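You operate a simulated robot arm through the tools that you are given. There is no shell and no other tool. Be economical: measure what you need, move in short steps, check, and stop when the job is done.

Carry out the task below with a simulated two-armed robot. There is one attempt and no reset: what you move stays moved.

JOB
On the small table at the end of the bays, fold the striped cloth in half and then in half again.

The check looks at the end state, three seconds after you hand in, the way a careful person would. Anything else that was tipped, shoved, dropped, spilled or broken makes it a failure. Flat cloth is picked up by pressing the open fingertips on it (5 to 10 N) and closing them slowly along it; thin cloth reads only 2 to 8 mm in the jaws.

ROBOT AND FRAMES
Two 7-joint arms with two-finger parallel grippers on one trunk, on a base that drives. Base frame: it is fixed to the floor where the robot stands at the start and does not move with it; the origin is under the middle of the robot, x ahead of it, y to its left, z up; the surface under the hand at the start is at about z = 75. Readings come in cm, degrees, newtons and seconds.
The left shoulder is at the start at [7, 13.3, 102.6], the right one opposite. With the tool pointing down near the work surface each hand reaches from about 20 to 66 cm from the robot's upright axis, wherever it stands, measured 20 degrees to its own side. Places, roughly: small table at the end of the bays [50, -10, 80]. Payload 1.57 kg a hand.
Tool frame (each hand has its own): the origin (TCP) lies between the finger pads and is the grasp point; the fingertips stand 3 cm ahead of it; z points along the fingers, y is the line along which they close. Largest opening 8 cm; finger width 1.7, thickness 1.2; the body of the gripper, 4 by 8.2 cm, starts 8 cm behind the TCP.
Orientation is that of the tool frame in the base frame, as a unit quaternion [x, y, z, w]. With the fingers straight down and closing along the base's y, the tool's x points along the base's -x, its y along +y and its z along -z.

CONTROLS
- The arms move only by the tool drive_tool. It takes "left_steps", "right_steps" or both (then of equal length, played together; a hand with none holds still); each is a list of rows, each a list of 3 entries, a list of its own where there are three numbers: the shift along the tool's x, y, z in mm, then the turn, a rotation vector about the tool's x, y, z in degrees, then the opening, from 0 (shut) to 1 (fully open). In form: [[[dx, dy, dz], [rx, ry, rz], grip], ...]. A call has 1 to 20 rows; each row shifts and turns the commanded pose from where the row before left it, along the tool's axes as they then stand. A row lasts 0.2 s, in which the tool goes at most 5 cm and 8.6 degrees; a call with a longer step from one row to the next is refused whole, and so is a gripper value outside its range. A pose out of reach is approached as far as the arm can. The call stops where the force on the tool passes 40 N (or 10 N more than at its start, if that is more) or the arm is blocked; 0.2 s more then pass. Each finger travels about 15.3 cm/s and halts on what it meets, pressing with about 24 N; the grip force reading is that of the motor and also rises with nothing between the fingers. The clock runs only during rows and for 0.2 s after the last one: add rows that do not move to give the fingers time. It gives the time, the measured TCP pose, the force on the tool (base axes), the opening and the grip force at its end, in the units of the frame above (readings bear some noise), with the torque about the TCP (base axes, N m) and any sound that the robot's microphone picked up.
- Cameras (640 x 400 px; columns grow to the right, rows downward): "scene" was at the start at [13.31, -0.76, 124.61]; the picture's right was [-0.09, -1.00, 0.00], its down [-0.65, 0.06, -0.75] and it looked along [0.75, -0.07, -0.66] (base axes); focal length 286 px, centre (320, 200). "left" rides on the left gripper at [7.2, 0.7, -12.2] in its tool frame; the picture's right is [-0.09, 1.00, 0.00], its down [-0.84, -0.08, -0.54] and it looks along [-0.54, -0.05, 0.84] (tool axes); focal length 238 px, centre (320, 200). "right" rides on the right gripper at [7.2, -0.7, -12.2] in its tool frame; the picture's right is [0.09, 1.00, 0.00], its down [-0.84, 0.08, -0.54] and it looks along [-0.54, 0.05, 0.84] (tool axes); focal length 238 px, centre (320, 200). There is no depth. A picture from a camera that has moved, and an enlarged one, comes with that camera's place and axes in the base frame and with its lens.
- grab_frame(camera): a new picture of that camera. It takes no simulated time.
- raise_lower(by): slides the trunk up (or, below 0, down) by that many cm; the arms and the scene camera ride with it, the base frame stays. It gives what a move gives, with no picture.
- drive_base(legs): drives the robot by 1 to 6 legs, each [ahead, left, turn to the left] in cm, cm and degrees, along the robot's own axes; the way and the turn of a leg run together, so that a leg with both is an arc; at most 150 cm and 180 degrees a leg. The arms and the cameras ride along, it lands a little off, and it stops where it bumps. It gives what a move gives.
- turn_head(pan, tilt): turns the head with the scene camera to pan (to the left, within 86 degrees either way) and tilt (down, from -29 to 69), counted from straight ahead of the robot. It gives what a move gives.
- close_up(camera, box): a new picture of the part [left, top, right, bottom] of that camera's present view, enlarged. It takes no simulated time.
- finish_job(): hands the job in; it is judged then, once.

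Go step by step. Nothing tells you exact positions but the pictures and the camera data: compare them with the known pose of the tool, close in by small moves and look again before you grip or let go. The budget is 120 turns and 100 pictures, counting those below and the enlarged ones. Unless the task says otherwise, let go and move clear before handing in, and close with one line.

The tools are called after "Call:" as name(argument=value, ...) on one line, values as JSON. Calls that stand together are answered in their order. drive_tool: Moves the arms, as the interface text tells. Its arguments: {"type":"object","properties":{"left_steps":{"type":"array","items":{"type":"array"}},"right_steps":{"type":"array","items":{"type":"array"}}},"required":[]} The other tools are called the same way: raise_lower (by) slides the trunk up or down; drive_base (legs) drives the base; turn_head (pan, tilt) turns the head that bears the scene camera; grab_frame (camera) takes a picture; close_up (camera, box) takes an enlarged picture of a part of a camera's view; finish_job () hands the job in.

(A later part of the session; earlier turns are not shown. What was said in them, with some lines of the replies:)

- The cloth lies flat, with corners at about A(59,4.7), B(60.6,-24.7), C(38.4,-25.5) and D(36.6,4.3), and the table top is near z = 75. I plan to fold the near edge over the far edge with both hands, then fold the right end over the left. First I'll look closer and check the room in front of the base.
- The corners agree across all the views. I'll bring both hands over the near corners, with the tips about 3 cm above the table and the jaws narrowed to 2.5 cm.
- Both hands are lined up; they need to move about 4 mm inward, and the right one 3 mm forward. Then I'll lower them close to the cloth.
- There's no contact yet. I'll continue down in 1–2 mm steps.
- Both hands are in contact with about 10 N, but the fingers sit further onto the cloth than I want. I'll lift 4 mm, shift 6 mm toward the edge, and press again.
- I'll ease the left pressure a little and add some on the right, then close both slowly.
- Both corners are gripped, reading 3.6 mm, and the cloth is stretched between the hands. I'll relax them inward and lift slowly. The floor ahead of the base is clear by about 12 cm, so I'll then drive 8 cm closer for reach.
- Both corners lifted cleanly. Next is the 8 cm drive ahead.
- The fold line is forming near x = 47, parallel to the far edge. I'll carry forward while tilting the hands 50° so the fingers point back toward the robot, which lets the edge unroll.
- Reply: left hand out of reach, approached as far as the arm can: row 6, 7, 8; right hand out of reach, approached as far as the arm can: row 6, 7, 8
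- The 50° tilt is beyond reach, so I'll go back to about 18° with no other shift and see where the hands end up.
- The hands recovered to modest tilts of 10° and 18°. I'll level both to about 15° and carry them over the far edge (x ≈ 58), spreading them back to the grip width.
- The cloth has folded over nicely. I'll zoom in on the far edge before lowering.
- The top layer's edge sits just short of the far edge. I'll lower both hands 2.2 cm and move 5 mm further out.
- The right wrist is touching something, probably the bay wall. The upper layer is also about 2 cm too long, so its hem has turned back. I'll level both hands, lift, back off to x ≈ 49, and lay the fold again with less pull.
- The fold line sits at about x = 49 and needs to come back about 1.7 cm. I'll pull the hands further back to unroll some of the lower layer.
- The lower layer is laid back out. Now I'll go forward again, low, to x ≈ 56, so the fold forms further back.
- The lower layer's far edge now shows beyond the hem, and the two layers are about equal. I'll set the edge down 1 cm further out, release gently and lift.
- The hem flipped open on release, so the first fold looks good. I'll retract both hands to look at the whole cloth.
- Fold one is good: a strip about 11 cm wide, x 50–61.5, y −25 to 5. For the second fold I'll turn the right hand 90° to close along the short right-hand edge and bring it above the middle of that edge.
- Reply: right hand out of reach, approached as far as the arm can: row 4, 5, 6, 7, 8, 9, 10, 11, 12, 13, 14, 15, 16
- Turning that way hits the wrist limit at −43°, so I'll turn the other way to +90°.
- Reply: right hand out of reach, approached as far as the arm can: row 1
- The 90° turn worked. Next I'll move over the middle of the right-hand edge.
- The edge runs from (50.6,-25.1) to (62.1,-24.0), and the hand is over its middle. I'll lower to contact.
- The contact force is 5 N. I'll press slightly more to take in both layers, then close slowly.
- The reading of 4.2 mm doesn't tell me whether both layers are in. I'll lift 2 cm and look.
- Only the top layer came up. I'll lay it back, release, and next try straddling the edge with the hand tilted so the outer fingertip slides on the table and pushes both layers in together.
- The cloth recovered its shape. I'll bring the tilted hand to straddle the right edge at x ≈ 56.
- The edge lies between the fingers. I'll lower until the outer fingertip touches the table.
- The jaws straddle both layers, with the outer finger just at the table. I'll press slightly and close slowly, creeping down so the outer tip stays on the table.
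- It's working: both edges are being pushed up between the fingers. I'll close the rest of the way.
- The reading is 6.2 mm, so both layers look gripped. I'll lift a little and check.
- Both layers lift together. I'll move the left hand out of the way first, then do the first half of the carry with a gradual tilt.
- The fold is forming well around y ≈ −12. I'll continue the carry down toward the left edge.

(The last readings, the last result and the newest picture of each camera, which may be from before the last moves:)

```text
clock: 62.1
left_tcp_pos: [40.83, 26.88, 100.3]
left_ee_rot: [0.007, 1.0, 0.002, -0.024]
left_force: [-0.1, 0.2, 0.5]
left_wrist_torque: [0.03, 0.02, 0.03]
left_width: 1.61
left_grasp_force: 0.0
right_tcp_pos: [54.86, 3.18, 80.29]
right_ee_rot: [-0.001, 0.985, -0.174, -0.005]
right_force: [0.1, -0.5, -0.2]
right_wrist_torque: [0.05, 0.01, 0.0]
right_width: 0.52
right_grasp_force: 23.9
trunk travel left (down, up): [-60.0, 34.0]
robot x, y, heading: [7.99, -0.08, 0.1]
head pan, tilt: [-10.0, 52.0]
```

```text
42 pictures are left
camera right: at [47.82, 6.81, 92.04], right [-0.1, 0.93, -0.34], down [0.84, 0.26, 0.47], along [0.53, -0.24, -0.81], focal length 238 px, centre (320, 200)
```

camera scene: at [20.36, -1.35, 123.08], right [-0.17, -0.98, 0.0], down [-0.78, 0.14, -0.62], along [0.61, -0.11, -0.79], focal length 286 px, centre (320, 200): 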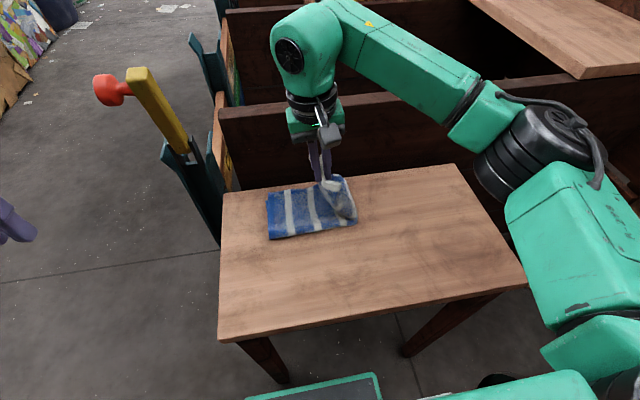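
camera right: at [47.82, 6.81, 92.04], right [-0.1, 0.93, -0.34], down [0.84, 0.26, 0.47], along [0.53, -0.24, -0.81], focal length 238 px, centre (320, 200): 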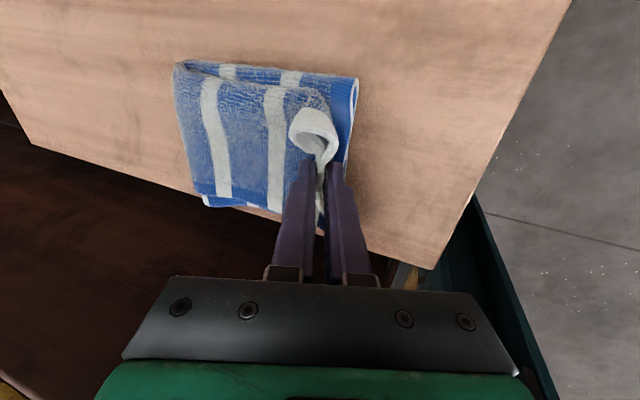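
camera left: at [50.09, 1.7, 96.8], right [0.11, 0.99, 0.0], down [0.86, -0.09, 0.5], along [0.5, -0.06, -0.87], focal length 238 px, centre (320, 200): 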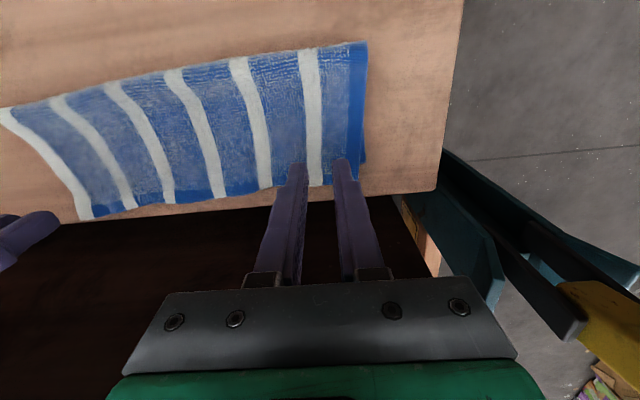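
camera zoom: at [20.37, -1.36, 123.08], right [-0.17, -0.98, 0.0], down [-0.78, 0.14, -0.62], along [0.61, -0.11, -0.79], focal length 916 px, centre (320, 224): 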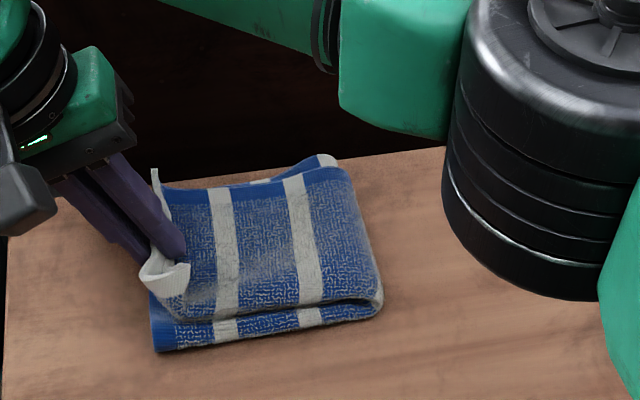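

The alignment is good. I'll lower 9 mm and shift 6 mm left, then release and retreat along the finger axis.

Call:
drive_tool(right_steps=[[[0, 2.9, 2.1], [0, 0, 0], 0], [[0, 2.9, 2.1], [0, 0, 0], 0], [[0, 2.9, 2.2], [0, 0, 0], 0], [[0, 0, 0], [0, 0, 0], 0], [[0, 0, 0], [0, 0, 0], 0.06], [[0, 0, 0], [0, 0, 0], 0.12], [[0, 0, 0], [0, 0, 0], 0.2], [[0, 0, 0], [0, 0, 0], 0.25], [[0, 0, -8], [0, 0, 0], 0.25], [[0, 0, -15], [0, 0, 0], 0.25], [[0, 0, -25], [0, 0, 0], 0.25], [[0, 0, -25], [0, 0, 0], 0.25], [[0, 0, 0], [0, 0, 0], 0.25]])

Call:
close_up(camera="scene", box=[220, 130, 420, 255])

Call:
grab_frame(camera="right")

```text
clock: 64.9
left_tcp_pos: [40.9, 26.84, 100.2]
left_ee_rot: [0.007, 1.0, 0.001, -0.024]
left_force: [0.3, -0.6, -0.5]
left_wrist_torque: [-0.02, 0.04, -0.01]
left_width: 1.6
left_grasp_force: 0.0
right_tcp_pos: [54.97, 6.24, 86.27]
right_ee_rot: [-0.002, 0.985, -0.174, -0.006]
right_force: [0.3, 0.5, -0.2]
right_wrist_torque: [0.03, 0.0, 0.03]
right_width: 2.0
right_grasp_force: 0.0
trunk travel left (down, up): [-60.0, 34.0]
robot x, y, heading: [7.73, 0.1, -0.2]
head pan, tilt: [-10.0, 52.0]
```

```text
3.20 times, centred on (320, 192) of scene
camera zoom: at [20.4, -1.3, 123.07], right [-0.17, -0.98, 0.0], down [-0.78, 0.14, -0.62], along [0.61, -0.11, -0.79], focal length 916 px, centre (320, 224)
```

zoom: 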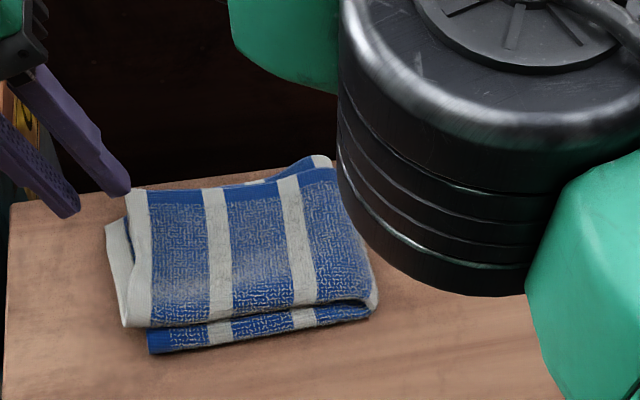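

```text
40 pictures are left
camera right: at [47.9, 9.87, 98.02], right [-0.1, 0.93, -0.34], down [0.84, 0.26, 0.47], along [0.53, -0.24, -0.81], focal length 238 px, centre (320, 200)
```

right: 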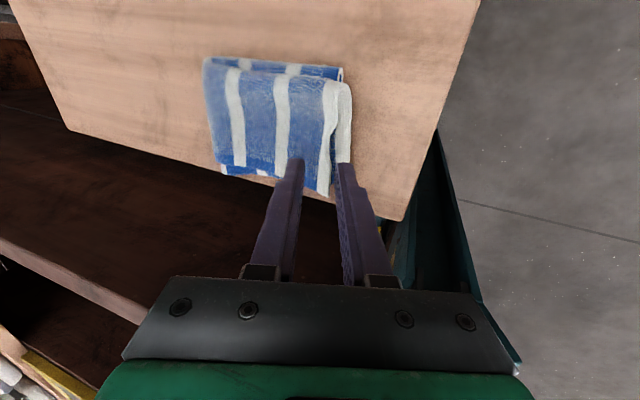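

The cloth is now in quarters. I'll retract the right hand, up first and then away, and inspect.

Call:
drive_tool(right_steps=[[[0, -7, -19], [0, 0, 0], 0.25], [[0, -7, -19], [0, 0, 0], 0.25], [[0, -7, -19], [0, 0, 0], 0.25], [[5, -25, -10], [-5, 0, 0], 0.25], [[5, -30, -5], [-5, 0, 0], 0.25], [[10, -35, 0], [-5, 0, 0], 0.25], [[10, -35, 0], [-5, 0, 0], 0.25], [[10, -35, 0], [0, 0, 0], 0.25], [[10, -35, 0], [0, 0, 0], 0.25], [[10, -35, 0], [0, 0, 0], 0.25], [[10, -35, 0], [0, 0, 0], 0.25], [[10, -35, 0], [0, 0, 0], 0.25]])

Call:
close_up(camera="scene", box=[220, 130, 420, 255])

Call:
grab_frame(camera="scene")

```text
clock: 67.5
left_tcp_pos: [40.78, 26.9, 100.3]
left_ee_rot: [0.007, 1.0, 0.003, -0.024]
left_force: [-1.5, 0.5, -0.2]
left_wrist_torque: [0.03, -0.01, 0.0]
left_width: 1.62
left_grasp_force: 0.1
right_tcp_pos: [47.04, -23.14, 96.33]
right_ee_rot: [-0.002, 1.0, 0.0, -0.005]
right_force: [-0.5, -0.4, 0.1]
right_wrist_torque: [0.01, 0.01, 0.01]
right_width: 2.0
right_grasp_force: 0.0
trunk travel left (down, up): [-60.0, 34.0]
robot x, y, heading: [8.37, -0.08, -0.1]
head pan, tilt: [-10.0, 52.0]
```

```text
3.20 times, centred on (320, 192) of scene
camera zoom: at [20.27, -1.42, 123.09], right [-0.17, -0.98, 0.0], down [-0.78, 0.14, -0.62], along [0.61, -0.11, -0.79], focal length 916 px, centre (320, 224)
```

zoom: 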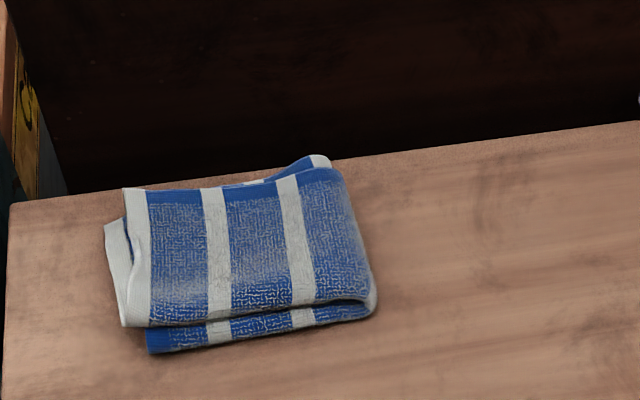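

```text
38 pictures are left
camera scene: at [20.27, -1.42, 123.09], right [-0.17, -0.98, 0.0], down [-0.78, 0.14, -0.62], along [0.61, -0.11, -0.79], focal length 286 px, centre (320, 200)
```

scene: 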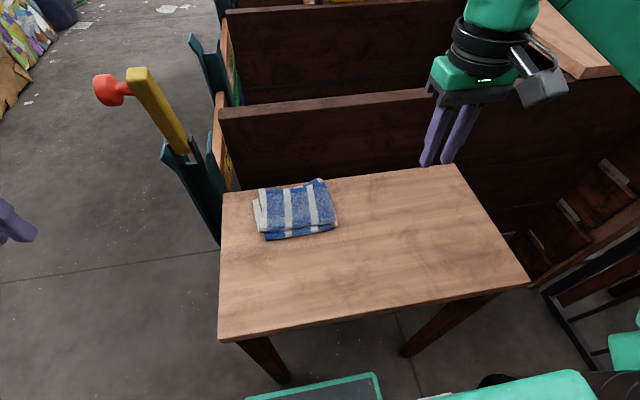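

The packet is about 14 × 11 cm. I'll look from above with the wrist camera to judge how well the edges line up.

Call:
drive_tool(right_steps=[[[10, 35, -10], [0, 0, 0], 0.25], [[10, 35, -10], [0, 0, 0], 0.25], [[10, 35, 0], [0, 0, 0], 0.25], [[10, 35, 0], [0, 0, 0], 0.25], [[0, 35, 0], [0, 0, 0], 0.25], [[0, 0, 0], [0, 0, 0], 0.25]])

Call:
close_up(camera="right", box=[160, 60, 480, 260])

```text
clock: 68.9
left_tcp_pos: [40.71, 26.85, 100.27]
left_ee_rot: [0.007, 1.0, 0.001, -0.023]
left_force: [-0.1, -0.4, 0.0]
left_wrist_torque: [0.02, 0.01, 0.0]
left_width: 1.6
left_grasp_force: 0.0
right_tcp_pos: [43.07, -5.43, 98.44]
right_ee_rot: [0.0, 1.0, -0.001, -0.005]
right_force: [0.0, 0.1, 0.0]
right_wrist_torque: [0.04, -0.04, 0.01]
right_width: 1.99
right_grasp_force: 0.0
trunk travel left (down, up): [-60.0, 34.0]
robot x, y, heading: [7.79, 0.21, -0.0]
head pan, tilt: [-10.0, 52.0]
```

```text
2.00 times, centred on (320, 160) of right
camera zoom: at [36.03, -6.06, 110.67], right [-0.09, 1.0, 0.0], down [0.84, 0.08, 0.53], along [0.53, 0.05, -0.85], focal length 477 px, centre (320, 280)
```

zoom: 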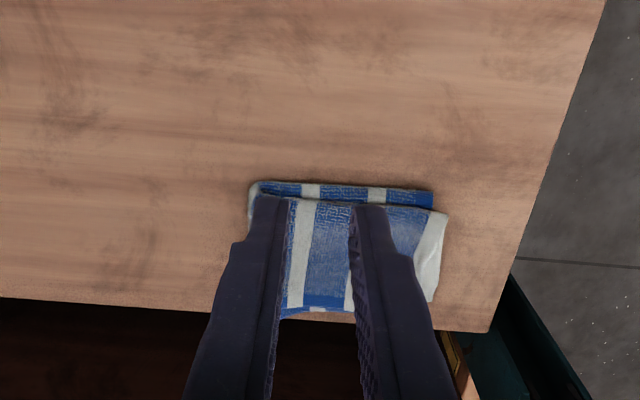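

The layers line up to within about 1 cm, nothing else was disturbed, and both hands are empty and well above the table. I'm handing in now.

Call:
finish_job()

```text
The job is handed in.
```

I folded the striped cloth in half and then in half again. It now lies as a packet of about 14 × 11 cm on the small table, with edges matching to about 1 cm and the folds a little puffy because I didn't press them flat. Partway through the first fold the right wrist pushed with about 12 N against something, probably the bay wall; I backed it off and saw nothing moved.
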